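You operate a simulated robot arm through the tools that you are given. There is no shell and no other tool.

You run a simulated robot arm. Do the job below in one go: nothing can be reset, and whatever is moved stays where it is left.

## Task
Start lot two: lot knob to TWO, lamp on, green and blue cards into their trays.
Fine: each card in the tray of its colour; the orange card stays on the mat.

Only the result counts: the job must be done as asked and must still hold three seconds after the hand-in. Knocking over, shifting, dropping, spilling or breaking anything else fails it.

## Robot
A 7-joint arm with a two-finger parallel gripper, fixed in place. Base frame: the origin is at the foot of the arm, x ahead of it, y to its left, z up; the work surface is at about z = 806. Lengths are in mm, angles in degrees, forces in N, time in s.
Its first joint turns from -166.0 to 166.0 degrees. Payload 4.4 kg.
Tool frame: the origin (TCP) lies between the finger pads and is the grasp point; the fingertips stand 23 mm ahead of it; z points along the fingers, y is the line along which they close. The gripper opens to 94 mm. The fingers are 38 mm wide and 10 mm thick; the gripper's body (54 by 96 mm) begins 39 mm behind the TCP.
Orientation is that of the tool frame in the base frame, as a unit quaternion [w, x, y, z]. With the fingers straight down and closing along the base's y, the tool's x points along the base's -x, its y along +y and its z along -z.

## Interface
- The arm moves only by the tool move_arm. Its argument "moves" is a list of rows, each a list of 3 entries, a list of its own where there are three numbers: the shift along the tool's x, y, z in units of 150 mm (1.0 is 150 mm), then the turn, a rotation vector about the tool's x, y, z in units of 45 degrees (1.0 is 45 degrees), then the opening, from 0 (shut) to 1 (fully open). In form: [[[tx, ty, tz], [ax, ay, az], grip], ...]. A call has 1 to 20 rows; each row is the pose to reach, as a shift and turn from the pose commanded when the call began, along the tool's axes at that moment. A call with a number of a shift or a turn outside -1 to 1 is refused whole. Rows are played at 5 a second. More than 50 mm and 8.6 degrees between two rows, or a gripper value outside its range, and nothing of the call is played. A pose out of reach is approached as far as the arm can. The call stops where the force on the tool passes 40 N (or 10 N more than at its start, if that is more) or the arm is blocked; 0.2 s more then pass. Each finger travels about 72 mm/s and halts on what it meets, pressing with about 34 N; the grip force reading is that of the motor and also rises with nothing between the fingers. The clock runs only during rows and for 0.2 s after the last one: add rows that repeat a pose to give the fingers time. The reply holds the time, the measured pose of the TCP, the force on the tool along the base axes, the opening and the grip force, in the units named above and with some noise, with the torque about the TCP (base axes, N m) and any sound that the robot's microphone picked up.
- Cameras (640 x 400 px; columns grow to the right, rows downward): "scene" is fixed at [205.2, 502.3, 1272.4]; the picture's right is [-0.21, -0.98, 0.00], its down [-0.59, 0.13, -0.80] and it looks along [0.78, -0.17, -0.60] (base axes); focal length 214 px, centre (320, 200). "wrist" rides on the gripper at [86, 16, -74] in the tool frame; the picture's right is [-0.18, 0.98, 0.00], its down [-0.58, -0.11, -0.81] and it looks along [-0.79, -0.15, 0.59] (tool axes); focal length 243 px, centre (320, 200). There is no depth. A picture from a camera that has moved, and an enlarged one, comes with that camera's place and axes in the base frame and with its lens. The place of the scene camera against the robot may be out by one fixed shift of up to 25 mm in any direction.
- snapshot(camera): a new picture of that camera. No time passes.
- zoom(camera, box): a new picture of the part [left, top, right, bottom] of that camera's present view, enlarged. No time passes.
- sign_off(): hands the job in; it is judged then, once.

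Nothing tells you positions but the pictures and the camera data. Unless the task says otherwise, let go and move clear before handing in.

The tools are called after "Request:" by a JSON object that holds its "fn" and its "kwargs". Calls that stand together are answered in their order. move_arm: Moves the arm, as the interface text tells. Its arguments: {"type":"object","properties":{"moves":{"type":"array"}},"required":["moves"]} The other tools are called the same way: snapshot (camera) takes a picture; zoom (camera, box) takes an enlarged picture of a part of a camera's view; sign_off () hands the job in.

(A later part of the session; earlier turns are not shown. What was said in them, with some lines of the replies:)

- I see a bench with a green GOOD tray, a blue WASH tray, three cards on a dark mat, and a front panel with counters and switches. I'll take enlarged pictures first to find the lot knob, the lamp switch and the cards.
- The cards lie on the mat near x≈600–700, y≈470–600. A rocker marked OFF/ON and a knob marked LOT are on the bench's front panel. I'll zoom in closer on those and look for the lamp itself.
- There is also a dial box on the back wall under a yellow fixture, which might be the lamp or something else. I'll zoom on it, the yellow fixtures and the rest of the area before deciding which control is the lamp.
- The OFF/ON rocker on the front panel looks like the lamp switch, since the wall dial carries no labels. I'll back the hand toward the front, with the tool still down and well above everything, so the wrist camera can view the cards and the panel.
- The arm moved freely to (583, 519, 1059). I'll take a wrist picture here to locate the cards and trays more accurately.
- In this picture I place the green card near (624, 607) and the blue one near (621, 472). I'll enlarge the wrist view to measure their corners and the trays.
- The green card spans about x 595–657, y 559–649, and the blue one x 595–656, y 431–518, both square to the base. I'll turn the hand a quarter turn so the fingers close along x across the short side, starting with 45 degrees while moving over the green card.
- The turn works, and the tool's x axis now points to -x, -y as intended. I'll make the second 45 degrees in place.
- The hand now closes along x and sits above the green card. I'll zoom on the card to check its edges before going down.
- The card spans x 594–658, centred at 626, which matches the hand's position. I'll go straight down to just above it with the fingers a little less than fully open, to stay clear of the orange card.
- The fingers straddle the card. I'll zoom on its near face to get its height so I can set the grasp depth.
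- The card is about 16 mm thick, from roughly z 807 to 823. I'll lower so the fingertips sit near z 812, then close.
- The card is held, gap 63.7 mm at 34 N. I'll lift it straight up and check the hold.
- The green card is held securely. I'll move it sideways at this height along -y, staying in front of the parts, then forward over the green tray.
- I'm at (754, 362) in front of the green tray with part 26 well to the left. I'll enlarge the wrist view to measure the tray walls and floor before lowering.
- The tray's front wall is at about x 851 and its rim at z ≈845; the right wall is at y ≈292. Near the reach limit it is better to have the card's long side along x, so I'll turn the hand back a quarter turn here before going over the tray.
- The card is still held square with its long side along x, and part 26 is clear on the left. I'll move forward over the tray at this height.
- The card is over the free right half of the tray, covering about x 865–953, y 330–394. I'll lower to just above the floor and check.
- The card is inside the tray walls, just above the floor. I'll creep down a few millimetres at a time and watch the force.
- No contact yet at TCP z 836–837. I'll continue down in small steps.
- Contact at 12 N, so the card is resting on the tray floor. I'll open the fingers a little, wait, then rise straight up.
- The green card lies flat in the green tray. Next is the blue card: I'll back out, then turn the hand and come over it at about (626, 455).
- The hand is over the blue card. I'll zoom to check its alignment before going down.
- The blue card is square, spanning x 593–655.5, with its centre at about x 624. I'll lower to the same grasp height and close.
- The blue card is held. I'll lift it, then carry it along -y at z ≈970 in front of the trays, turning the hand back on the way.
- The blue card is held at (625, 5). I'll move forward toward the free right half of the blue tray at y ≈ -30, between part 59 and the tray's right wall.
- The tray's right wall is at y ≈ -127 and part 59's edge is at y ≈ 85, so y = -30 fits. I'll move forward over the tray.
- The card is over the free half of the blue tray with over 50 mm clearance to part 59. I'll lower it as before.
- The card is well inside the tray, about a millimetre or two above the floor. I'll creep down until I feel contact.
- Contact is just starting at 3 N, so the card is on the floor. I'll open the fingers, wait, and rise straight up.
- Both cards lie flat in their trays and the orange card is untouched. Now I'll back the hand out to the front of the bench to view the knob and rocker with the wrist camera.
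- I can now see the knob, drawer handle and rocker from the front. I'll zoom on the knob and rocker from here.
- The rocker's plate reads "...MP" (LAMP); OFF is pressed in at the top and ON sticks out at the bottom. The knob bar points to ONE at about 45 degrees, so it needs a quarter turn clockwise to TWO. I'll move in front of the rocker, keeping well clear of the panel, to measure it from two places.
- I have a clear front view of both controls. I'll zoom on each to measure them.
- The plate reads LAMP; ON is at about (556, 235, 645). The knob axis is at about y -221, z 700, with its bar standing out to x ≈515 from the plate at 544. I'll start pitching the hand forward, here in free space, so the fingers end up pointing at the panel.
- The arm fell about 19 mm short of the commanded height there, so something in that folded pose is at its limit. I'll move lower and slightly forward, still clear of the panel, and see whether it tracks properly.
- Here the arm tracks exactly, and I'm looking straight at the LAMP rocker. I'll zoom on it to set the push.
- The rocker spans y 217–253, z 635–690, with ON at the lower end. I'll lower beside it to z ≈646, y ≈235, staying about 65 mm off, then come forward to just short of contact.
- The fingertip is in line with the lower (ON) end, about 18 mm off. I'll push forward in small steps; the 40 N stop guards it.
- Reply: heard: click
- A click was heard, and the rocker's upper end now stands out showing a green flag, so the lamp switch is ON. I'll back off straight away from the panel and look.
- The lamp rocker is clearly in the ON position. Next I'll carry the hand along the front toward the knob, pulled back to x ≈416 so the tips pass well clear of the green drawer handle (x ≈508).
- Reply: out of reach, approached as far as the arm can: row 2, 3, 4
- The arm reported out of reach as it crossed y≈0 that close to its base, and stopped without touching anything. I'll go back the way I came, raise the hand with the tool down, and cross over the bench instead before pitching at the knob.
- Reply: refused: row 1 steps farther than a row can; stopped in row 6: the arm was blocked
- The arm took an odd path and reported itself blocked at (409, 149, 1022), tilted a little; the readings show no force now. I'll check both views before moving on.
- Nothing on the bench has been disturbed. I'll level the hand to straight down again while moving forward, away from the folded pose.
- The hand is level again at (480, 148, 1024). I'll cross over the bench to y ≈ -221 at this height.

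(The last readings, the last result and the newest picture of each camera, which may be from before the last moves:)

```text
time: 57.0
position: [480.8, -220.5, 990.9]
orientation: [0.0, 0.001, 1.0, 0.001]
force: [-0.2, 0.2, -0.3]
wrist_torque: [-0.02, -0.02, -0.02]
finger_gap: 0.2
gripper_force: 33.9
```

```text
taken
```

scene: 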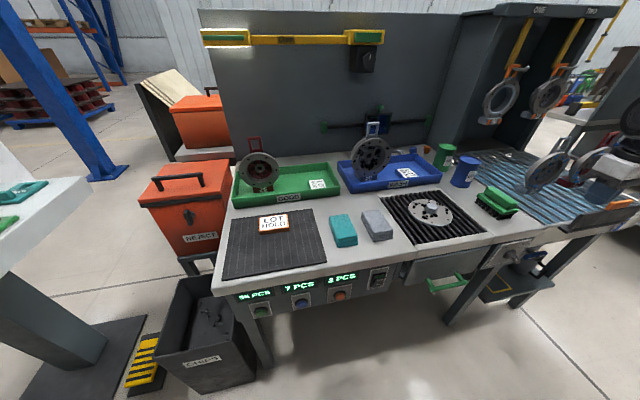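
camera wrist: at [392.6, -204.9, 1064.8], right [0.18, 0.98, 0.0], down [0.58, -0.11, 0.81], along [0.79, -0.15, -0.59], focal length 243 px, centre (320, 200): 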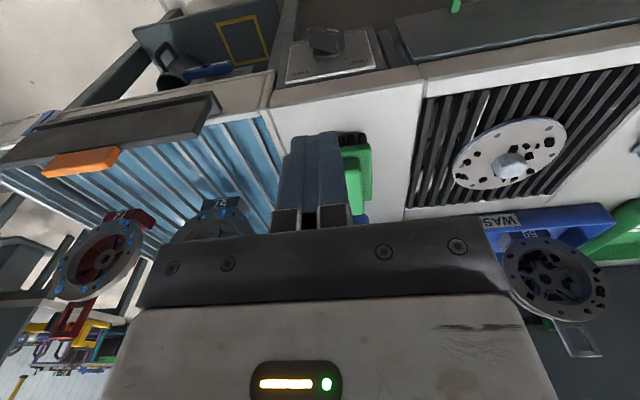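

I'm at (480, -220, 991), above and in front of the knob. I'll pitch the hand forward 45 degrees here while lowering a little.

Request:
{"fn": "move_arm", "kwargs": {"moves": [[[0, 0, 0.07], [0, -0.1667, 0], 0], [[0, 0, 0.14], [0, -0.3333, 0], 0], [[0, 0, 0.21], [0, -0.5, 0], 0], [[0, 0, 0.28], [0, -0.6667, 0], 0], [[0, 0, 0.35], [0, -0.8333, 0], 0], [[0, 0, 0.42], [0, -1, 0], 0]]}}

Request:
{"fn": "snapshot", "kwargs": {"camera": "scene"}}

```text
time: 58.6
position: [479.5, -220.1, 900.2]
orientation: [0.36, 0.006, 0.933, 0.016]
force: [-0.1, 1.5, 0.2]
wrist_torque: [0.01, 0.03, -0.03]
finger_gap: 0.0
gripper_force: 34.5
stopped in row 6: the arm was blocked; the commanded pose is now the measured one
```

```text
taken
```

scene: 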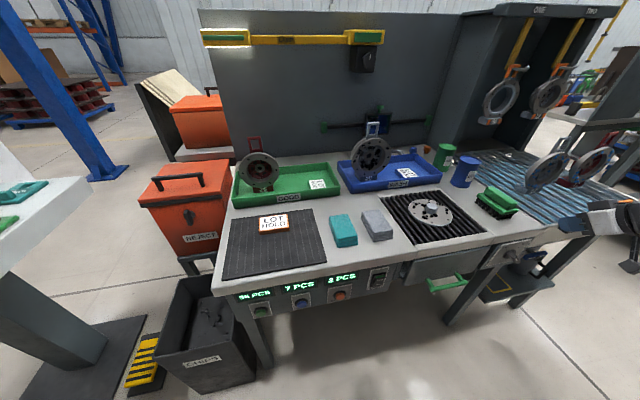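

The arm stopped at about 42 degrees of pitch at z ≈900, the same awkward zone as before; going lower cleared it last time. I'll continue downward, pulled back from the panel, and trim the tilt to 45 degrees.

Request:
{"fn": "move_arm", "kwargs": {"moves": [[[0.1, 0, 0.09], [0.006, -0.012, -0.006], 0], [[0.2, 0, 0.18], [0.012, -0.024, -0.012], 0], [[0.3, 0, 0.27], [0.018, -0.036, -0.018], 0], [[0.4, 0, 0.36], [0.025, -0.05, -0.024], 0], [[0.497, 0, 0.449], [0.032, -0.062, -0.03], 0]]}}

Request:
{"fn": "snapshot", "kwargs": {"camera": "scene"}}

Request:
{"fn": "snapshot", "kwargs": {"camera": "wrist"}}

```text
time: 59.8
position: [470.4, -216.6, 798.8]
orientation: [0.382, 0.0, 0.924, -0.001]
force: [1.2, 0.5, 0.2]
wrist_torque: [-0.01, -0.02, -0.01]
finger_gap: 0.0
gripper_force: 34.2
```

```text
taken
```

scene: 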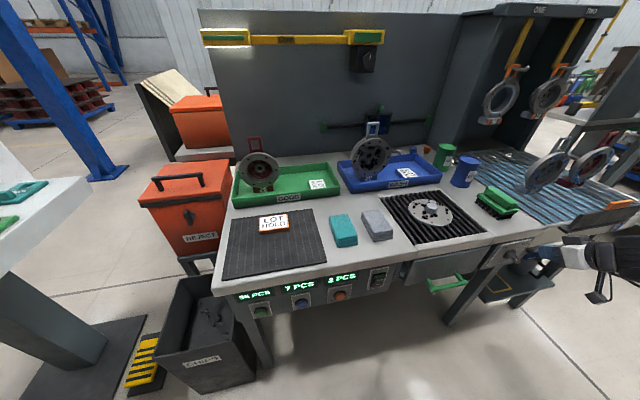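

```text
taken
camera wrist: at [355.2, -200.0, 789.4], right [0.13, 0.98, 0.13], down [-0.16, -0.11, 0.98], along [0.98, -0.15, 0.14], focal length 243 px, centre (320, 200)
```

wrist: 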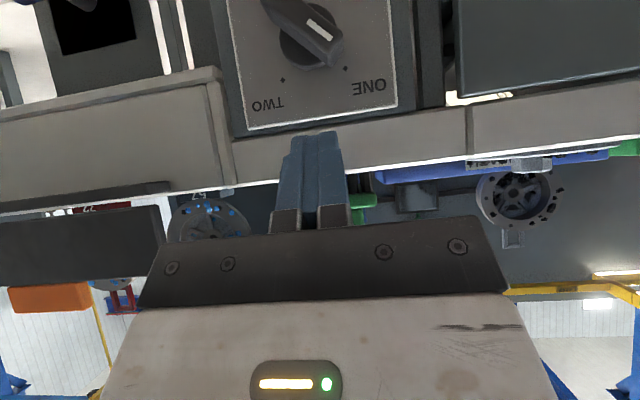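

The hand is now at 45 degrees with the knob in plain view, still pointing to ONE. I'll push the bar's upper-left end toward -y with the closed fingers, so first I'll drop to z ≈726 on the left of the knob, well back from it.

Request:
{"fn": "move_arm", "kwargs": {"moves": [[[0.104, 0.08, 0.068], [0, 0, 0], 0], [[0.208, 0.16, 0.137], [0, 0, 0], 0], [[0.311, 0.235, 0.205], [0, 0, 0], 0], [[0.415, 0.313, 0.273], [0, 0, 0], 0]]}}

Request:
{"fn": "snapshot", "kwargs": {"camera": "wrist"}}

Request:
{"fn": "zoom", "kwargs": {"camera": "wrist", "box": [120, 40, 360, 190]}}

Request:
{"fn": "snapshot", "kwargs": {"camera": "scene"}}

```text
time: 60.8
position: [455.8, -169.8, 726.9]
orientation: [0.382, 0.0, 0.924, -0.001]
force: [-0.6, -0.2, 0.2]
wrist_torque: [0.02, 0.0, 0.0]
finger_gap: 0.0
gripper_force: 34.3
```

```text
taken
camera wrist: at [340.4, -153.4, 717.4], right [0.13, 0.98, 0.13], down [-0.16, -0.11, 0.98], along [0.98, -0.15, 0.14], focal length 243 px, centre (320, 200)
```

wrist: 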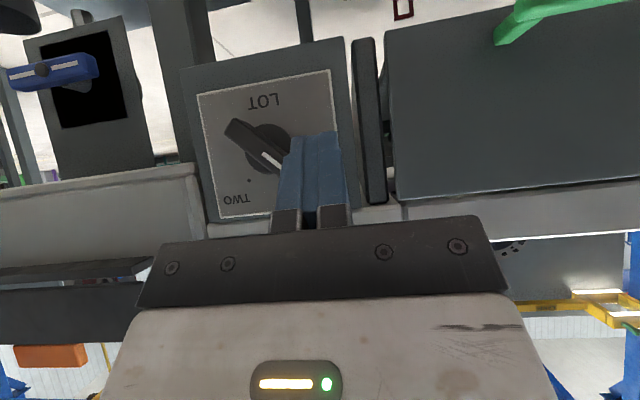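

```text
2.67 times, centred on (240, 115) of wrist
camera zoom: at [340.4, -153.4, 717.4], right [0.13, 0.98, 0.13], down [-0.16, -0.11, 0.98], along [0.98, -0.15, 0.14], focal length 647 px, centre (533, 427)
```

zoom: 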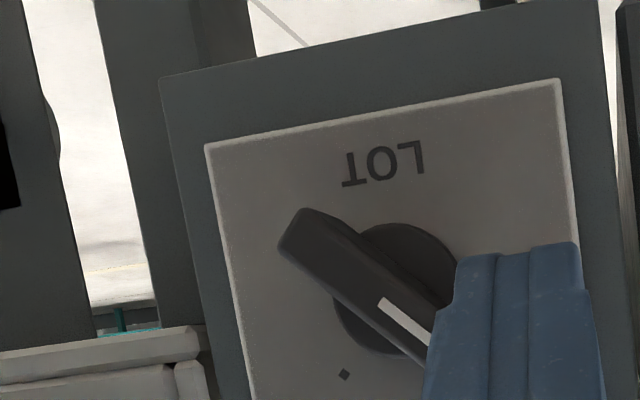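

```text
taken
```

scene: 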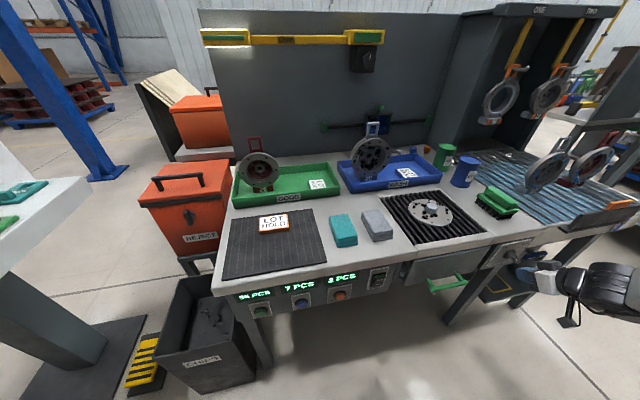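

The measured knob position is confirmed: axis near y -220, z 700. I'll bring the fingertips forward to x ≈500 beside the bar's upper-left end, with about 17 mm of side clearance.

Request:
{"fn": "move_arm", "kwargs": {"moves": [[[-0.07, 0, 0.07], [0, 0, 0], 0], [[-0.14, 0, 0.14], [0, 0, 0], 0], [[-0.21, 0, 0.21], [0, 0, 0], 0]]}}

Request:
{"fn": "snapshot", "kwargs": {"camera": "wrist"}}

Request:
{"fn": "zoom", "kwargs": {"camera": "scene", "box": [470, 220, 590, 320]}}

```text
time: 61.6
position: [499.9, -169.8, 726.8]
orientation: [0.382, -0.001, 0.924, 0.0]
force: [-0.2, 0.4, -0.8]
wrist_torque: [0.0, 0.02, -0.01]
finger_gap: 0.0
gripper_force: 34.0
```

```text
taken
camera wrist: at [385.0, -153.9, 717.1], right [0.13, 0.98, 0.13], down [-0.16, -0.11, 0.98], along [0.98, -0.15, 0.14], focal length 243 px, centre (320, 200)
```

wrist: 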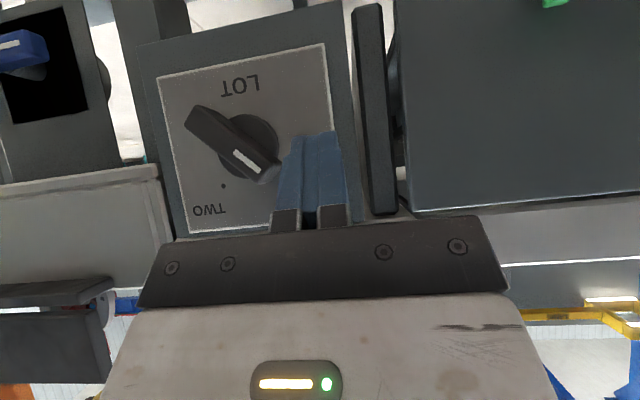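

```text
4.00 times, centred on (530, 270) of scene
camera zoom: at [205.2, 502.3, 1272.4], right [-0.21, -0.98, 0.0], down [-0.59, 0.13, -0.8], along [0.78, -0.17, -0.6], focal length 858 px, centre (-520, -80)
```

zoom: 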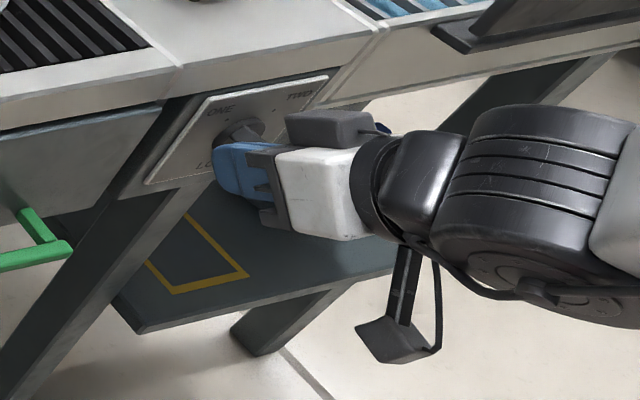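

The fingertips are beside the bar with clear space, and the pointer is visible. I'll push toward -y in small steps, watching the force and the pointer.

Request:
{"fn": "move_arm", "kwargs": {"moves": [[[0, -0.03, 0], [0, 0, 0], 0], [[0, -0.06, 0], [0, 0, 0], 0], [[0, -0.09, 0], [0, 0, 0], 0], [[0, -0.12, 0], [0, 0, 0], 0], [[0, -0.15, 0], [0, 0, 0], 0]]}}

Request:
{"fn": "snapshot", "kwargs": {"camera": "wrist"}}

```text
time: 62.7
position: [499.5, -187.7, 726.4]
orientation: [0.383, -0.001, 0.924, -0.001]
force: [-6.7, 16.7, 8.9]
wrist_torque: [0.15, -0.11, 0.27]
finger_gap: 0.2
gripper_force: 34.0
stopped in row 5: the force on the tool passed its limit at 60 N (the readings are from after the stop); the commanded pose is now the measured one
```

```text
taken
camera wrist: at [385.0, -171.3, 717.0], right [0.13, 0.98, 0.13], down [-0.16, -0.11, 0.98], along [0.98, -0.14, 0.14], focal length 243 px, centre (320, 200)
```

wrist: 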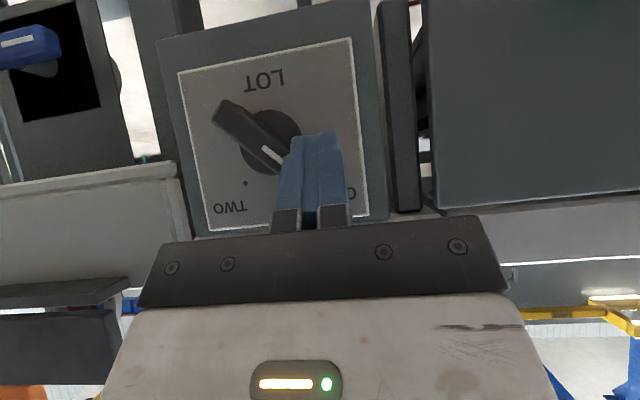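

The finger met the bar's end face, so the push went toward the knob's axis rather than turning it; the pointer is still at ONE. I'll back off to the left and drop about 13 mm so the finger bears on the bar's side face instead.

Request:
{"fn": "move_arm", "kwargs": {"moves": [[[0, 0.067, 0], [0, 0, 0], 0], [[0.0613, 0.067, 0.0613], [0, 0, 0], 0]]}}

Request:
{"fn": "zoom", "kwargs": {"camera": "wrist", "box": [150, 20, 390, 240]}}

```text
time: 63.3
position: [498.8, -177.7, 713.2]
orientation: [0.384, -0.001, 0.923, -0.001]
force: [-0.4, -0.5, 0.1]
wrist_torque: [0.01, 0.03, 0.03]
finger_gap: 0.0
gripper_force: 34.3
```

```text
1.82 times, centred on (270, 130) of wrist
camera zoom: at [384.8, -161.7, 703.7], right [0.13, 0.98, 0.13], down [-0.16, -0.11, 0.98], along [0.98, -0.15, 0.14], focal length 441 px, centre (411, 327)
```

zoom: 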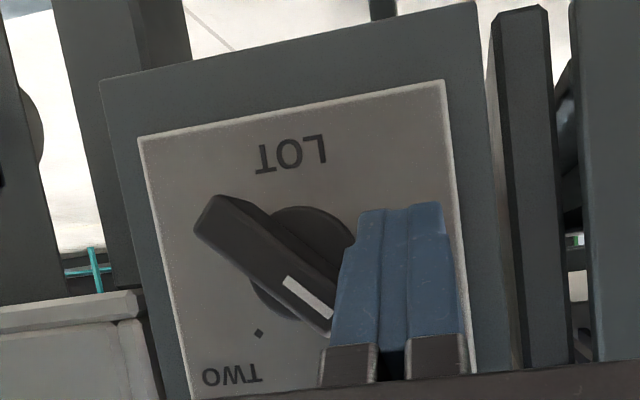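

The finger now sits lower, beside the bar's side face. I'll push toward -y again in 2 mm steps.

Request:
{"fn": "move_arm", "kwargs": {"moves": [[[0, -0.03, 0], [0, 0, 0], 0], [[0, -0.05, 0], [0, 0, 0], 0], [[0, -0.065, 0], [0, 0, 0], 0], [[0, -0.08, 0], [0, 0, 0], 0], [[0, -0.09, 0], [0, 0, 0], 0]]}}

Request:
{"fn": "snapshot", "kwargs": {"camera": "wrist"}}

```text
time: 64.3
position: [499.6, -187.9, 713.1]
orientation: [0.385, -0.004, 0.923, 0.001]
force: [-5.8, 15.0, 7.0]
wrist_torque: [-0.04, -0.14, 0.19]
finger_gap: 0.0
gripper_force: 34.0
stopped in row 4: the force on the tool passed its limit at 52 N (the readings are from after the stop); the commanded pose is now the measured one
```

```text
taken
camera wrist: at [385.4, -172.1, 704.4], right [0.12, 0.98, 0.13], down [-0.16, -0.11, 0.98], along [0.98, -0.14, 0.15], focal length 243 px, centre (320, 200)
```

wrist: 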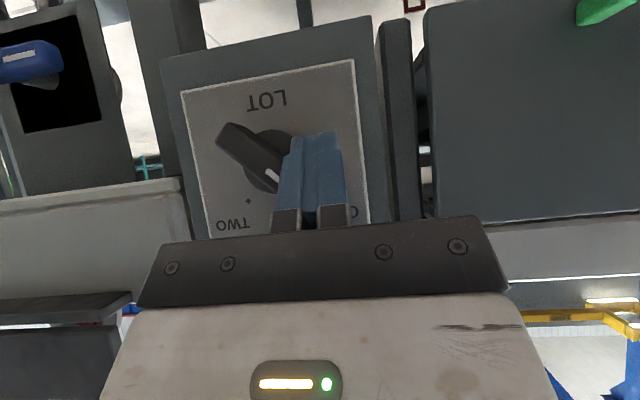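

The force limit tripped again at the same place. I'll zoom to see whether the pointer has moved at all.

Request:
{"fn": "zoom", "kwargs": {"camera": "wrist", "box": [150, 40, 390, 240]}}

Request:
{"fn": "zoom", "kwargs": {"camera": "scene", "box": [480, 230, 560, 290]}}

```text
2.00 times, centred on (270, 140) of wrist
camera zoom: at [385.4, -172.1, 704.4], right [0.12, 0.98, 0.13], down [-0.16, -0.11, 0.98], along [0.98, -0.14, 0.15], focal length 485 px, centre (420, 320)
```

zoom: 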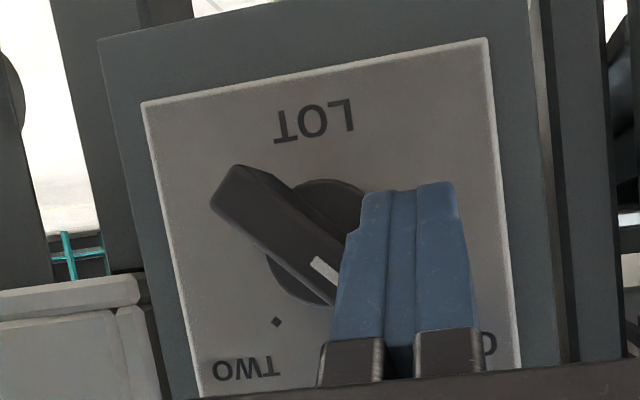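

```text
6.67 times, centred on (520, 260) of scene
camera zoom: at [205.2, 502.3, 1272.4], right [-0.21, -0.98, 0.0], down [-0.59, 0.13, -0.8], along [0.78, -0.17, -0.6], focal length 1430 px, centre (-1013, -200)
```

zoom: 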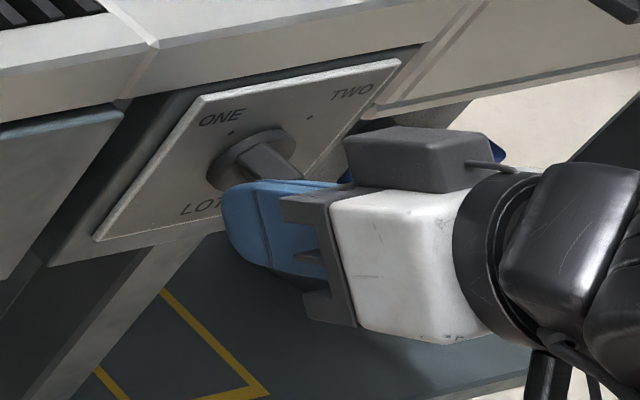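

The pointer has barely moved; pushing sideways on that corner mostly fights friction. A better way is to grip the bar and turn it, so I'll back off and see how far the hand can pitch toward horizontal.

Request:
{"fn": "move_arm", "kwargs": {"moves": [[[0, 0.06, 0], [0, 0, 0], 0], [[0.07, 0.06, -0.07], [0, 0, 0], 0], [[0.14, 0.06, -0.14], [0, 0, 0], 0], [[0.21, 0.06, -0.21], [0, 0, 0], 0]]}}

Request:
{"fn": "move_arm", "kwargs": {"moves": [[[0, 0, 0], [0, -0.1667, 0], 0], [[0, 0, 0], [0, -0.3333, 0], 0], [[0, 0, 0], [0, -0.5, 0], 0]]}}

Request:
{"fn": "snapshot", "kwargs": {"camera": "wrist"}}

Request:
{"fn": "snapshot", "kwargs": {"camera": "scene"}}

```text
time: 65.3
position: [456.8, -178.1, 713.5]
orientation: [0.384, -0.002, 0.923, 0.0]
force: [-0.5, 0.2, -0.3]
wrist_torque: [-0.03, -0.01, -0.02]
finger_gap: 0.0
gripper_force: 33.7
```

```text
time: 66.1
position: [455.8, -179.1, 714.1]
orientation: [0.558, -0.004, 0.83, 0.002]
force: [0.1, 0.0, 0.2]
wrist_torque: [-0.06, -0.02, -0.03]
finger_gap: 0.0
gripper_force: 34.3
```

```text
taken
camera wrist: at [353.0, -163.5, 661.6], right [0.06, 0.98, 0.17], down [-0.53, -0.11, 0.84], along [0.85, -0.14, 0.51], focal length 243 px, centre (320, 200)
```

wrist: 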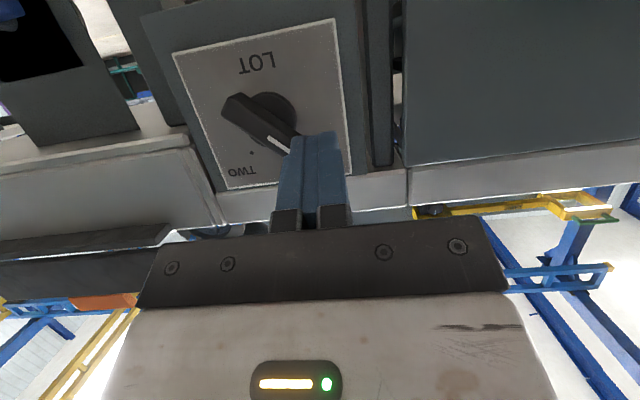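

```text
taken
```

scene: 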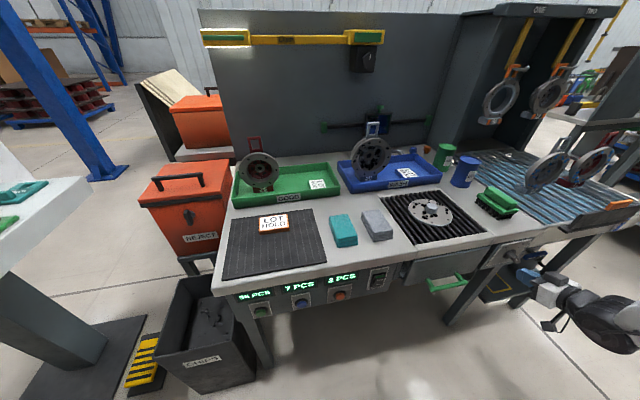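

The hand reached 67.5 degrees of pitch without trouble. I'll continue to fully horizontal.

Request:
{"fn": "move_arm", "kwargs": {"moves": [[[0, 0, 0], [0, -0.1667, 0], 0], [[0, 0, 0], [0, -0.3333, 0], 0], [[0, 0, 0], [0, -0.5, 0], 0]]}}

Request:
{"fn": "snapshot", "kwargs": {"camera": "wrist"}}

Request:
{"fn": "snapshot", "kwargs": {"camera": "scene"}}

```text
time: 66.9
position: [454.8, -182.9, 719.7]
orientation: [0.708, -0.001, 0.707, 0.006]
force: [1.1, -0.3, 0.1]
wrist_torque: [0.0, -0.04, 0.0]
finger_gap: 0.0
gripper_force: 33.7
out of reach, approached as far as the arm can: row 3
```

```text
taken
camera wrist: at [380.6, -165.7, 632.8], right [-0.01, 0.98, 0.19], down [-0.81, -0.12, 0.58], along [0.59, -0.15, 0.79], focal length 243 px, centre (320, 200)
```

wrist: 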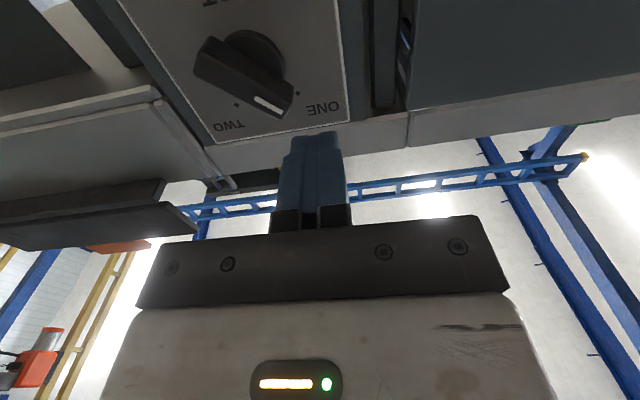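

```text
taken
```

scene: 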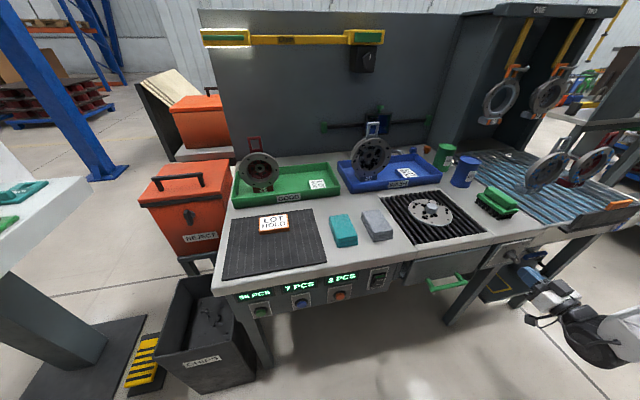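

The hand is essentially horizontal at (455, -183, 720). I'll now roll it -45 degrees so the fingers close across the bar, shifting in line with the knob axis while staying 20 mm short of the bar, and open the fingers part way.

Request:
{"fn": "move_arm", "kwargs": {"moves": [[[0.02, -0.04, 0.02], [0, 0, -0.1667], 0.1], [[0.045, -0.085, 0.035], [0, 0, -0.3333], 0.2], [[0.065, -0.125, 0.05], [0, 0, -0.5], 0.3], [[0.09, -0.17, 0.07], [0, 0, -0.6667], 0.4], [[0.11, -0.21, 0.085], [0, 0, -0.8333], 0.45], [[0.131, -0.251, 0.1], [0, 0, -1], 0.45]]}}

Request:
{"fn": "snapshot", "kwargs": {"camera": "wrist"}}

Request:
{"fn": "snapshot", "kwargs": {"camera": "scene"}}

```text
time: 67.7
position: [438.9, -163.0, 716.9]
orientation: [0.632, -0.109, 0.767, 0.022]
force: [0.1, -0.1, 0.7]
wrist_torque: [0.01, 0.0, 0.01]
finger_gap: 28.3
gripper_force: 0.1
out of reach, approached as far as the arm can: row 1, 2, 3
stopped in row 3: the arm was blocked; the commanded pose is now the measured one
```

```text
taken
camera wrist: at [348.1, -171.6, 646.3], right [-0.16, 0.98, 0.08], down [-0.65, -0.16, 0.74], along [0.74, 0.07, 0.67], focal length 243 px, centre (320, 200)
```

wrist: 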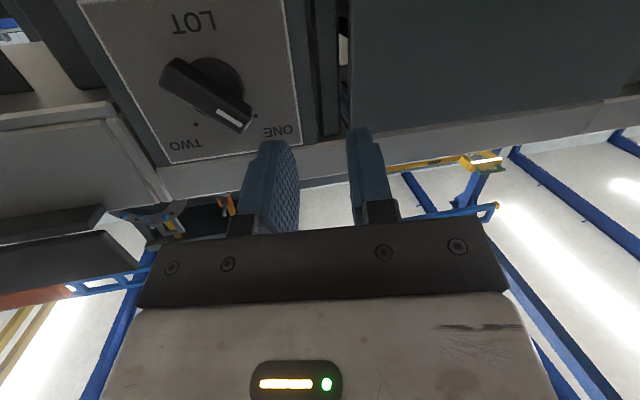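

```text
taken
```

scene: 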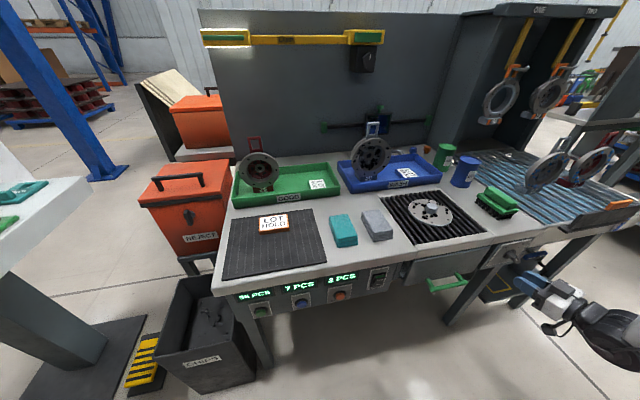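

Rolling while fully horizontal is beyond what the arm can do here; it slipped back a little but touched nothing. I'll return to the 67-degree pitch that worked, with fingers closed, and push the bar's side face tangentially (up and to the right) instead.

Request:
{"fn": "move_arm", "kwargs": {"moves": [[[0.01, -0.024, 0.025], [0.05, 0.064, 0.05], 0.2], [[0.019, -0.047, 0.05], [0.1, 0.127, 0.1], 0.1], [[0.028, -0.07, 0.074], [0.15, 0.19, 0.15], 0], [[0.0376, -0.094, 0.0985], [0.201, 0.254, 0.2], 0], [[0.0376, -0.094, 0.0985], [0.201, 0.254, 0.2], 0]]}}

Request:
{"fn": "snapshot", "kwargs": {"camera": "wrist"}}

```text
time: 68.9
position: [454.4, -177.2, 711.3]
orientation: [0.555, 0.001, 0.832, -0.001]
force: [0.6, -0.4, -0.1]
wrist_torque: [0.05, 0.01, 0.04]
finger_gap: 0.0
gripper_force: 33.6
```

```text
taken
camera wrist: at [352.0, -160.1, 659.3], right [0.07, 0.98, 0.17], down [-0.52, -0.11, 0.85], along [0.85, -0.15, 0.51], focal length 243 px, centre (320, 200)
```

wrist: 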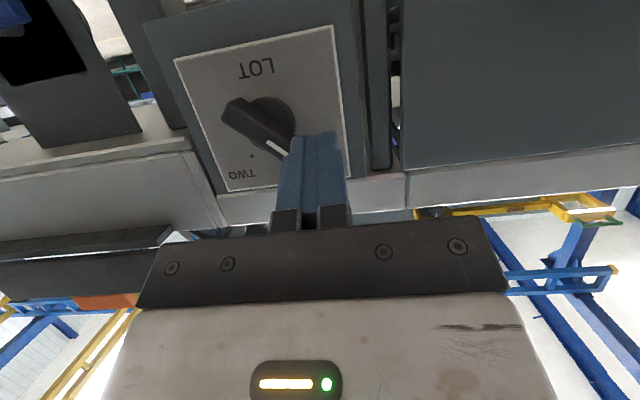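

Back at 67 degrees and steady. I'll come forward beside the bar at x ≈500, lower this time (z ≈694), so the finger's top-right edge will sit under the bar's side face.

Request:
{"fn": "move_arm", "kwargs": {"moves": [[[-0.004, 0.013, 0.11], [0, 0, 0], 0], [[-0.008, 0.013, 0.22], [0, 0, 0], 0], [[-0.0127, 0.013, 0.327], [0, 0, 0], 0]]}}

Request:
{"fn": "snapshot", "kwargs": {"camera": "wrist"}}

Request:
{"fn": "zoom", "kwargs": {"camera": "wrist", "box": [150, 0, 390, 220]}}

Request:
{"fn": "zoom", "kwargs": {"camera": "scene", "box": [480, 230, 560, 290]}}

```text
time: 69.7
position: [501.0, -175.6, 693.9]
orientation: [0.555, 0.001, 0.832, -0.001]
force: [-0.4, 0.8, 0.7]
wrist_torque: [-0.03, 0.02, 0.01]
finger_gap: 0.0
gripper_force: 34.0
```

```text
taken
camera wrist: at [398.1, -158.5, 642.0], right [0.07, 0.98, 0.17], down [-0.52, -0.11, 0.85], along [0.85, -0.15, 0.51], focal length 243 px, centre (320, 200)
```

wrist: 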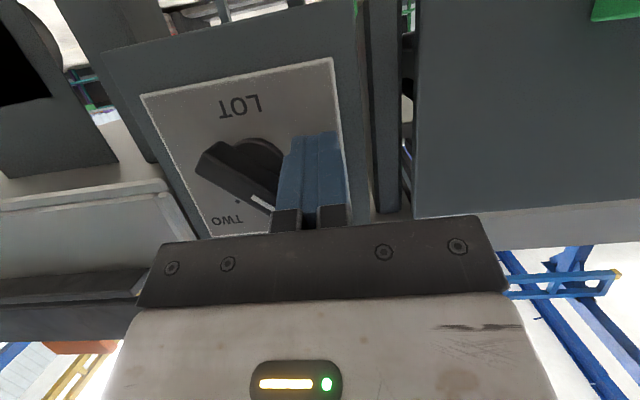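

```text
1.82 times, centred on (270, 110) of wrist
camera zoom: at [398.1, -158.5, 642.0], right [0.07, 0.98, 0.17], down [-0.52, -0.11, 0.85], along [0.85, -0.15, 0.51], focal length 441 px, centre (411, 364)
```

zoom: 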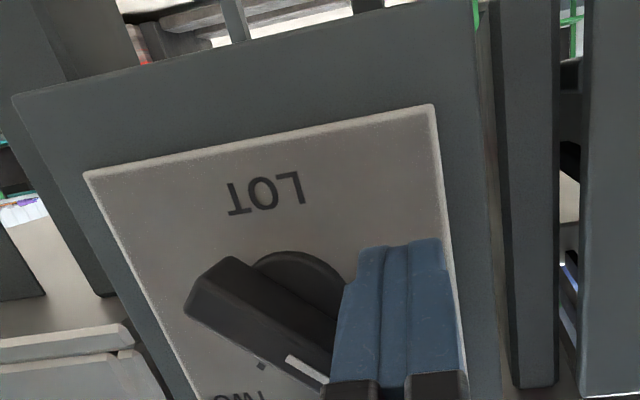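

```text
6.67 times, centred on (520, 260) of scene
camera zoom: at [205.2, 502.3, 1272.4], right [-0.21, -0.98, 0.0], down [-0.59, 0.13, -0.8], along [0.78, -0.17, -0.6], focal length 1430 px, centre (-1013, -200)
```

zoom: 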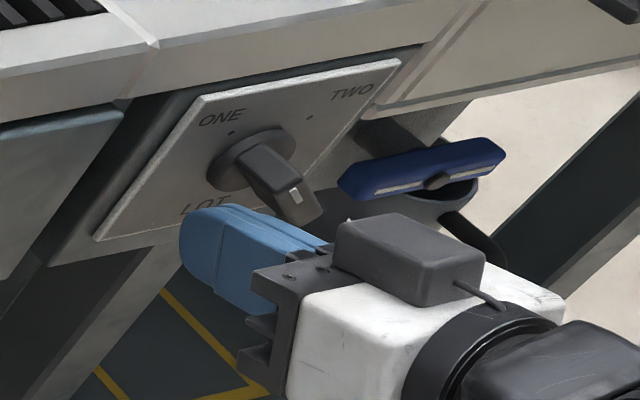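

The finger is at the lower left of the bar with a gap. I'll sweep it up and to the right along the turning arc in small steps.

Request:
{"fn": "move_arm", "kwargs": {"moves": [[[0, -0.033, 0], [0, 0, 0], 0], [[-0.006, -0.067, -0.0026], [0, 0, 0], 0], [[-0.0185, -0.087, -0.0077], [0, 0, 0], 0], [[-0.037, -0.107, -0.0153], [0, 0, 0], 0], [[-0.0554, -0.127, -0.023], [0, 0, 0], 0], [[-0.08, -0.147, -0.033], [0, 0, 0], 0]]}}

Request:
{"fn": "zoom", "kwargs": {"camera": "scene", "box": [480, 230, 560, 290]}}

Request:
{"fn": "zoom", "kwargs": {"camera": "wrist", "box": [150, 0, 390, 220]}}

```text
time: 71.1
position: [500.3, -196.8, 708.3]
orientation: [0.557, 0.0, 0.831, 0.0]
force: [-1.1, -0.5, 0.0]
wrist_torque: [-0.04, 0.02, -0.02]
finger_gap: 0.0
gripper_force: 33.8
```

```text
6.67 times, centred on (520, 260) of scene
camera zoom: at [205.2, 502.3, 1272.4], right [-0.21, -0.98, 0.0], down [-0.59, 0.13, -0.8], along [0.78, -0.17, -0.6], focal length 1430 px, centre (-1013, -200)
```

zoom: 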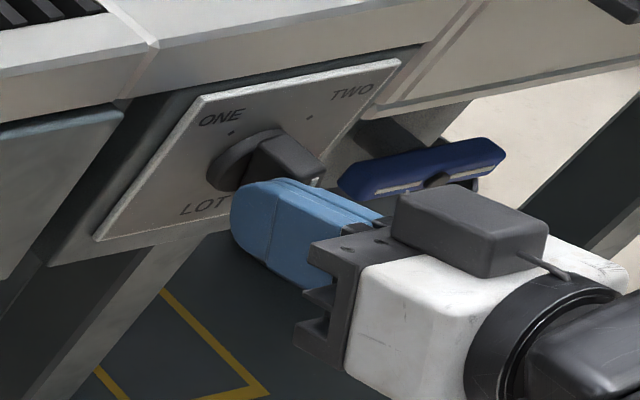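

```text
1.82 times, centred on (270, 110) of wrist
camera zoom: at [398.2, -180.3, 655.7], right [0.07, 0.98, 0.17], down [-0.52, -0.11, 0.84], along [0.85, -0.15, 0.51], focal length 441 px, centre (411, 364)
```

zoom: 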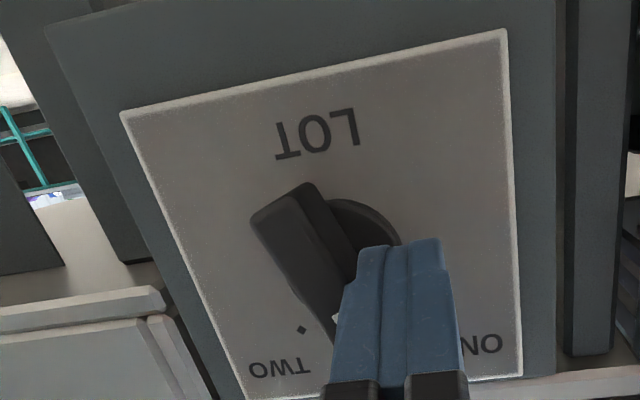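

The bar is turning: it has already swung part of the way toward upright with almost no force left. I'll keep sweeping along the arc.

Request:
{"fn": "move_arm", "kwargs": {"moves": [[[-0.0246, -0.02, -0.0102], [0, 0, 0], 0], [[-0.0493, -0.04, -0.0204], [0, 0, 0], 0], [[-0.0739, -0.06, -0.0306], [0, 0, 0], 0], [[-0.0924, -0.08, -0.0383], [0, 0, 0], 0], [[-0.1109, -0.1, -0.046], [0, 0, 0], 0]]}}

Request:
{"fn": "zoom", "kwargs": {"camera": "scene", "box": [480, 230, 560, 290]}}

Request:
{"fn": "zoom", "kwargs": {"camera": "wrist", "box": [150, 0, 390, 220]}}

```text
time: 72.0
position: [500.1, -205.0, 717.9]
orientation: [0.555, 0.0, 0.832, 0.001]
force: [3.2, 13.4, 1.7]
wrist_torque: [0.2, -0.01, 0.22]
finger_gap: 0.0
gripper_force: 34.3
stopped in row 4: the force on the tool passed its limit at 48 N (the readings are from after the stop); the commanded pose is now the measured one
```

```text
6.67 times, centred on (520, 260) of scene
camera zoom: at [205.2, 502.3, 1272.4], right [-0.21, -0.98, 0.0], down [-0.59, 0.13, -0.8], along [0.78, -0.17, -0.6], focal length 1430 px, centre (-1013, -200)
```

zoom: 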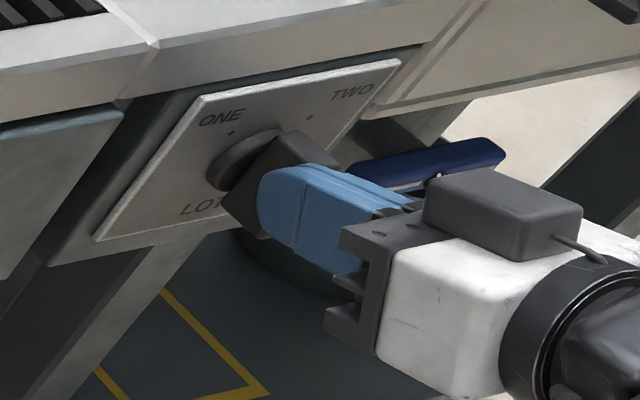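

```text
1.82 times, centred on (270, 110) of wrist
camera zoom: at [396.9, -188.3, 666.3], right [0.07, 0.98, 0.17], down [-0.52, -0.11, 0.85], along [0.85, -0.15, 0.5], focal length 441 px, centre (411, 364)
```

zoom: 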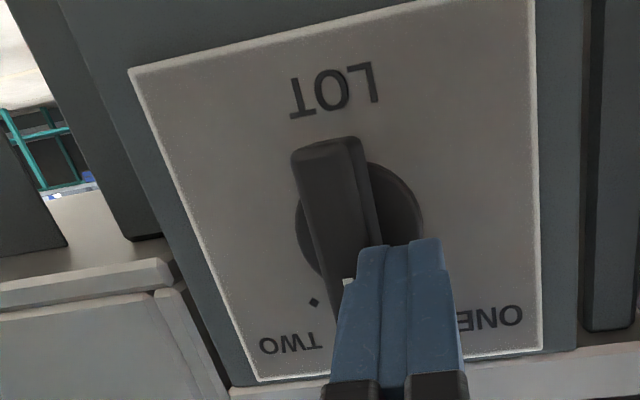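

The bar is now upright and the finger is flat against its side, partly below the axis, so it jams. I'll ease off, raise the finger about 18 mm so it bears only on the upper end, and push on.

Request:
{"fn": "move_arm", "kwargs": {"moves": [[[0, 0.027, 0], [0, 0, 0], 0], [[-0.055, 0.027, -0.023], [0, 0, 0], 0], [[-0.111, 0.027, -0.046], [0, 0, 0], 0]]}}

Request:
{"fn": "zoom", "kwargs": {"camera": "wrist", "box": [150, 0, 390, 220]}}

```text
time: 72.8
position: [498.7, -201.0, 736.1]
orientation: [0.555, 0.0, 0.832, 0.001]
force: [0.0, -0.4, 0.2]
wrist_torque: [-0.03, 0.06, 0.02]
finger_gap: 0.0
gripper_force: 34.0
```

```text
1.82 times, centred on (270, 110) of wrist
camera zoom: at [396.3, -184.6, 684.4], right [0.07, 0.98, 0.17], down [-0.52, -0.11, 0.85], along [0.85, -0.15, 0.5], focal length 441 px, centre (411, 364)
```

zoom: 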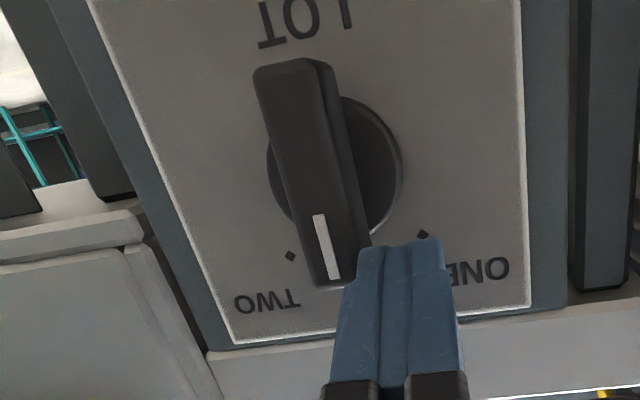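

The pointer stands upright and the finger is beside its upper end only. I'll push toward -y again.

Request:
{"fn": "move_arm", "kwargs": {"moves": [[[0, -0.02, 0], [0, 0, 0], 0], [[0, -0.035, 0], [0, 0, 0], 0], [[0, -0.05, 0], [0, 0, 0], 0], [[0, -0.065, 0], [0, 0, 0], 0], [[0, -0.08, 0], [0, 0, 0], 0], [[0, -0.095, 0], [0, 0, 0], 0]]}}

Request:
{"fn": "zoom", "kwargs": {"camera": "wrist", "box": [150, 0, 390, 220]}}

```text
time: 74.2
position: [498.2, -216.0, 736.0]
orientation: [0.554, 0.001, 0.832, 0.0]
force: [-0.6, 2.0, -1.8]
wrist_torque: [0.06, 0.03, 0.06]
finger_gap: 0.0
gripper_force: 34.1
```

```text
1.82 times, centred on (270, 110) of wrist
camera zoom: at [396.1, -198.8, 683.7], right [0.07, 0.98, 0.17], down [-0.52, -0.11, 0.85], along [0.85, -0.15, 0.5], focal length 441 px, centre (411, 364)
```

zoom: 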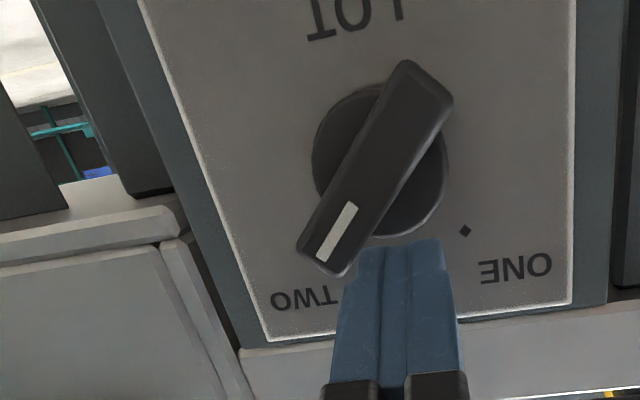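

The pointer now points at TWO, at about 45 degrees by my measurement. I'll ease the finger away and look squarely at it before deciding whether it needs a bit more.

Request:
{"fn": "move_arm", "kwargs": {"moves": [[[0, 0.03, 0], [0, 0, 0], 0], [[-0.05, 0.06, -0.02], [0, 0, 0], 0]]}}

Request:
{"fn": "zoom", "kwargs": {"camera": "wrist", "box": [150, 0, 350, 180]}}

Request:
{"fn": "zoom", "kwargs": {"camera": "scene", "box": [490, 235, 540, 275]}}

```text
time: 74.8
position: [499.2, -206.7, 744.8]
orientation: [0.555, 0.0, 0.832, 0.001]
force: [0.4, 0.5, -0.8]
wrist_torque: [0.05, 0.01, 0.0]
finger_gap: 0.0
gripper_force: 33.6
```

```text
2.22 times, centred on (250, 90) of wrist
camera zoom: at [397.2, -190.0, 692.5], right [0.07, 0.98, 0.17], down [-0.52, -0.11, 0.85], along [0.85, -0.15, 0.5], focal length 539 px, centre (476, 444)
```

zoom: 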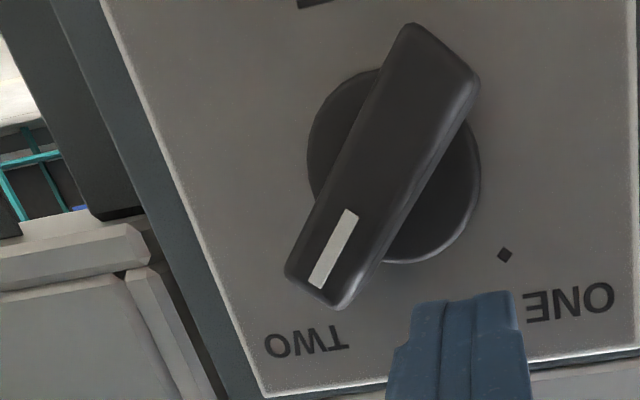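

```text
10.00 times, centred on (515, 255) of scene
camera zoom: at [205.2, 502.3, 1272.4], right [-0.21, -0.98, 0.0], down [-0.59, 0.13, -0.8], along [0.78, -0.17, -0.6], focal length 2145 px, centre (-1630, -350)
```

zoom: 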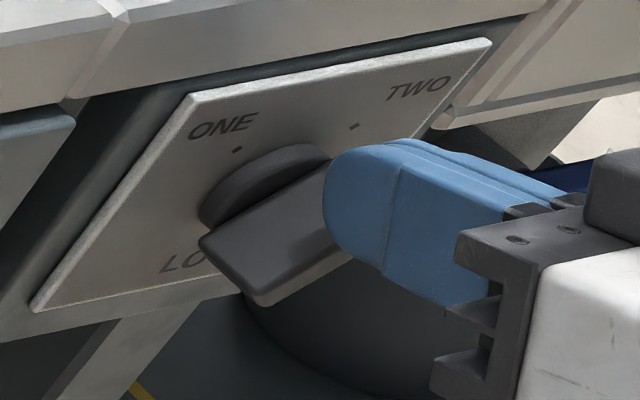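

The finger is clear and the pointer covers the TWO dot. I'll zoom in more to measure the angle precisely.

Request:
{"fn": "zoom", "kwargs": {"camera": "wrist", "box": [225, 0, 325, 150]}}

Request:
{"fn": "zoom", "kwargs": {"camera": "wrist", "box": [230, 80, 310, 150]}}

```text
2.67 times, centred on (275, 75) of wrist
camera zoom: at [397.2, -190.0, 692.5], right [0.07, 0.98, 0.17], down [-0.52, -0.11, 0.85], along [0.85, -0.15, 0.5], focal length 647 px, centre (440, 533)
```

zoom: 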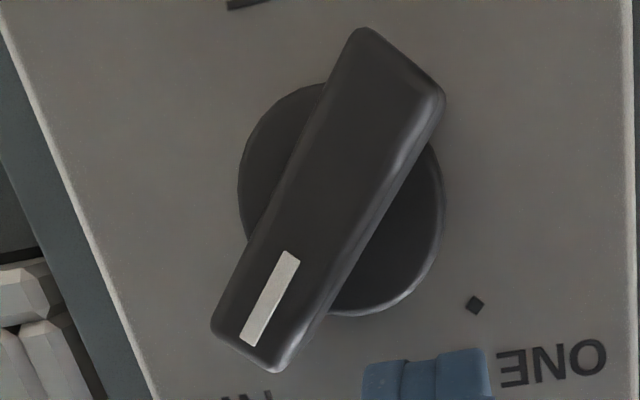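

```text
5.71 times, centred on (270, 115) of wrist
camera zoom: at [397.2, -190.0, 692.5], right [0.07, 0.98, 0.17], down [-0.52, -0.11, 0.85], along [0.85, -0.15, 0.5], focal length 1386 px, centre (606, 686)
```

zoom: 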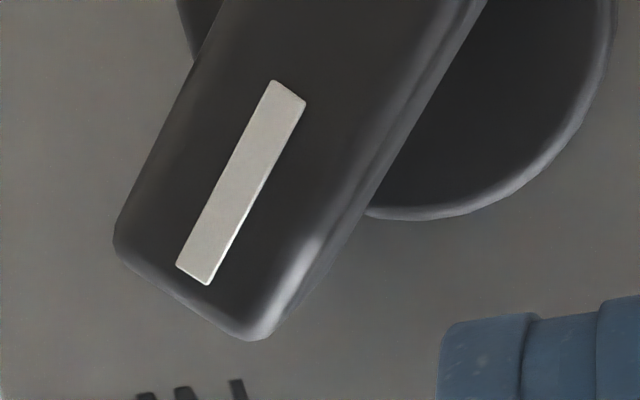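

The pointer mark measures about 44–45 degrees to the TWO side, which is right on the TWO dot. I'll back the hand away from the panel and check everything.

Request:
{"fn": "move_arm", "kwargs": {"moves": [[[0.025, 0.05, -0.06], [0, 0, 0], 0], [[0.05, 0.1, -0.12], [0, 0, 0], 0], [[0.075, 0.1, -0.185], [0, 0, 0], 0], [[0.11, 0.1, -0.27], [0, 0, 0], 0]]}}

Request:
{"fn": "snapshot", "kwargs": {"camera": "wrist"}}

Request:
{"fn": "snapshot", "kwargs": {"camera": "scene"}}

Request:
{"fn": "zoom", "kwargs": {"camera": "scene", "box": [480, 230, 560, 290]}}

```text
time: 75.8
position: [456.6, -191.3, 744.8]
orientation: [0.555, 0.0, 0.832, 0.001]
force: [-0.6, 0.2, 0.5]
wrist_torque: [0.03, 0.01, 0.01]
finger_gap: 0.1
gripper_force: 33.7
```

```text
taken
camera wrist: at [353.3, -174.9, 692.8], right [0.07, 0.98, 0.17], down [-0.52, -0.11, 0.85], along [0.85, -0.15, 0.5], focal length 243 px, centre (320, 200)
```

wrist: 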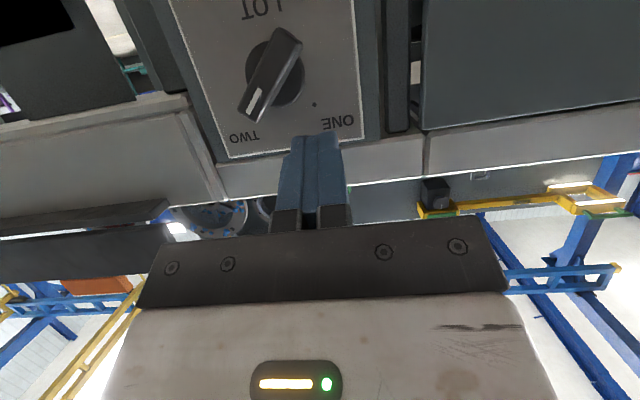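

```text
taken
```

scene: 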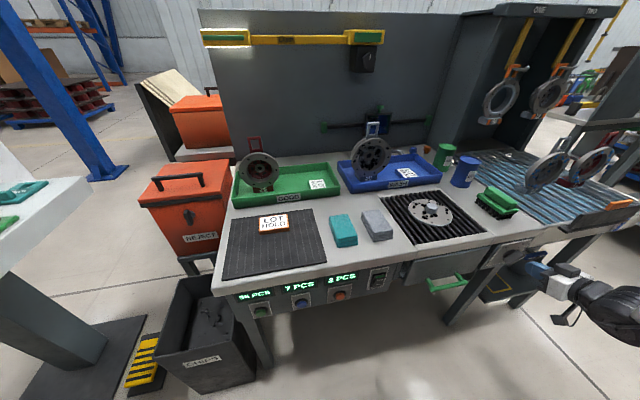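

```text
6.67 times, centred on (520, 260) of scene
camera zoom: at [205.2, 502.3, 1272.4], right [-0.21, -0.98, 0.0], down [-0.59, 0.13, -0.8], along [0.78, -0.17, -0.6], focal length 1430 px, centre (-1013, -200)
```

zoom: 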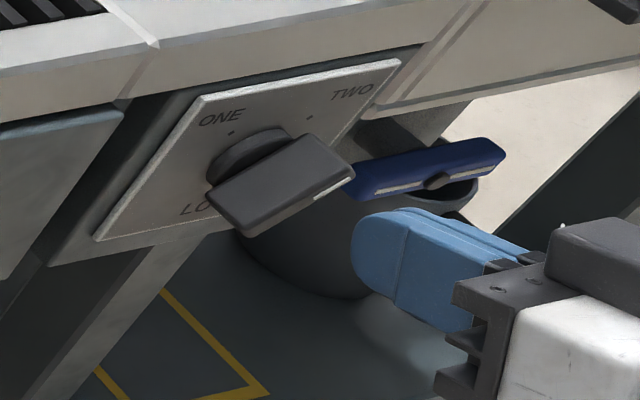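

The hand is clear of the panel. I'll make one more measurement of the pointer angle from this clear view, and check the rocker, trays and counters.

Request:
{"fn": "zoom", "kwargs": {"camera": "wrist", "box": [210, 0, 360, 150]}}

Request:
{"fn": "zoom", "kwargs": {"camera": "scene", "box": [220, 255, 400, 335]}}

Request:
{"fn": "zoom", "kwargs": {"camera": "scene", "box": [220, 110, 440, 260]}}

Request:
{"fn": "zoom", "kwargs": {"camera": "scene", "box": [430, 0, 640, 140]}}

```text
2.67 times, centred on (285, 75) of wrist
camera zoom: at [353.3, -174.9, 692.8], right [0.07, 0.98, 0.17], down [-0.52, -0.11, 0.85], along [0.85, -0.15, 0.5], focal length 647 px, centre (413, 533)
```

zoom: 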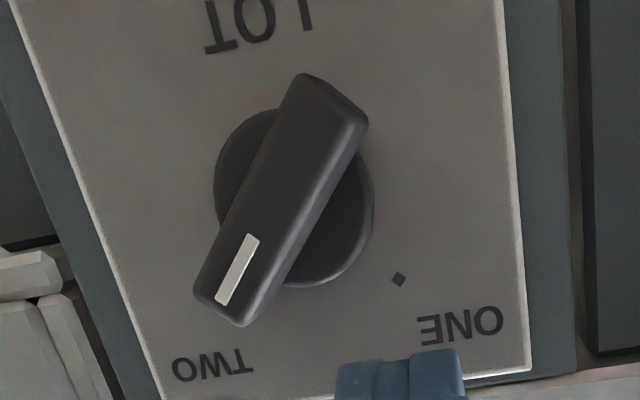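

```text
3.56 times, centred on (310, 295) of scene
camera zoom: at [205.2, 502.3, 1272.4], right [-0.21, -0.98, 0.0], down [-0.59, 0.13, -0.8], along [0.78, -0.17, -0.6], focal length 763 px, centre (356, -138)
```

zoom: 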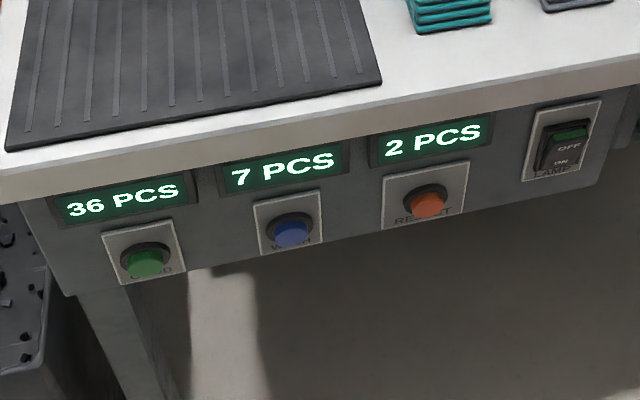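

```text
2.67 times, centred on (330, 185) of scene
camera zoom: at [205.2, 502.3, 1272.4], right [-0.21, -0.98, 0.0], down [-0.59, 0.13, -0.8], along [0.78, -0.17, -0.6], focal length 572 px, centre (293, 240)
```

zoom: 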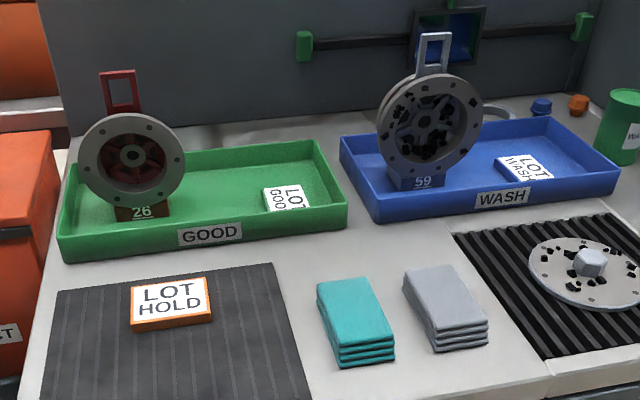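

```text
2.86 times, centred on (535, 70) of scene
camera zoom: at [205.2, 502.3, 1272.4], right [-0.21, -0.98, 0.0], down [-0.59, 0.13, -0.8], along [0.78, -0.17, -0.6], focal length 613 px, centre (-294, 571)
```

zoom: 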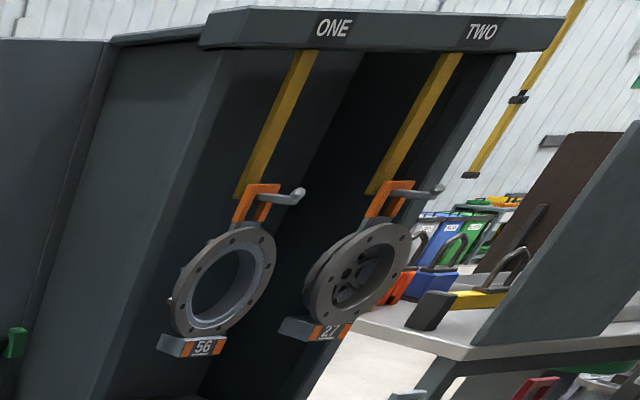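

Everything checks out:
- **Lot knob:** the pointer sits on TWO and has stayed there.
- **Lamp:** the rocker is ON with its green flag showing.
- **Cards:** the green and blue cards lie flat in their own trays, and the orange card is still on the mat.
- **Counters:** they still read 36, 7 and 2, and nothing else has moved.

The hand is clear of the panel, so I'm handing in.

Request:
{"fn": "sign_off", "kwargs": {}}

```text
The job is handed in.
```

Lot two is set up and handed in; the sign-off reply gave no verdict.

- **Lot knob:** it points to TWO, measured at about 44–45 degrees, right on the TWO mark. I heard no click from it. It stayed put while I backed the hand away.
- **Lamp:** the rocker marked LAMP is ON. It clicked over and shows its green flag. I could not see for certain that the lamp itself was lit.
- **Cards:** the green card lies flat in the green GOOD tray and the blue card lies flat in the blue WASH tray. The orange card is still on the mat.
- **Everything else:** the counters still read 36, 7 and 2, and nothing else had moved in the last pictures.

Turning the knob took a few tries. My first two pushes hit the force limit without turning it, and it moved once I swept the finger along the arc. The arm also stopped several times in awkward poses near its reach limits, always in open space in front of the bench or above it.
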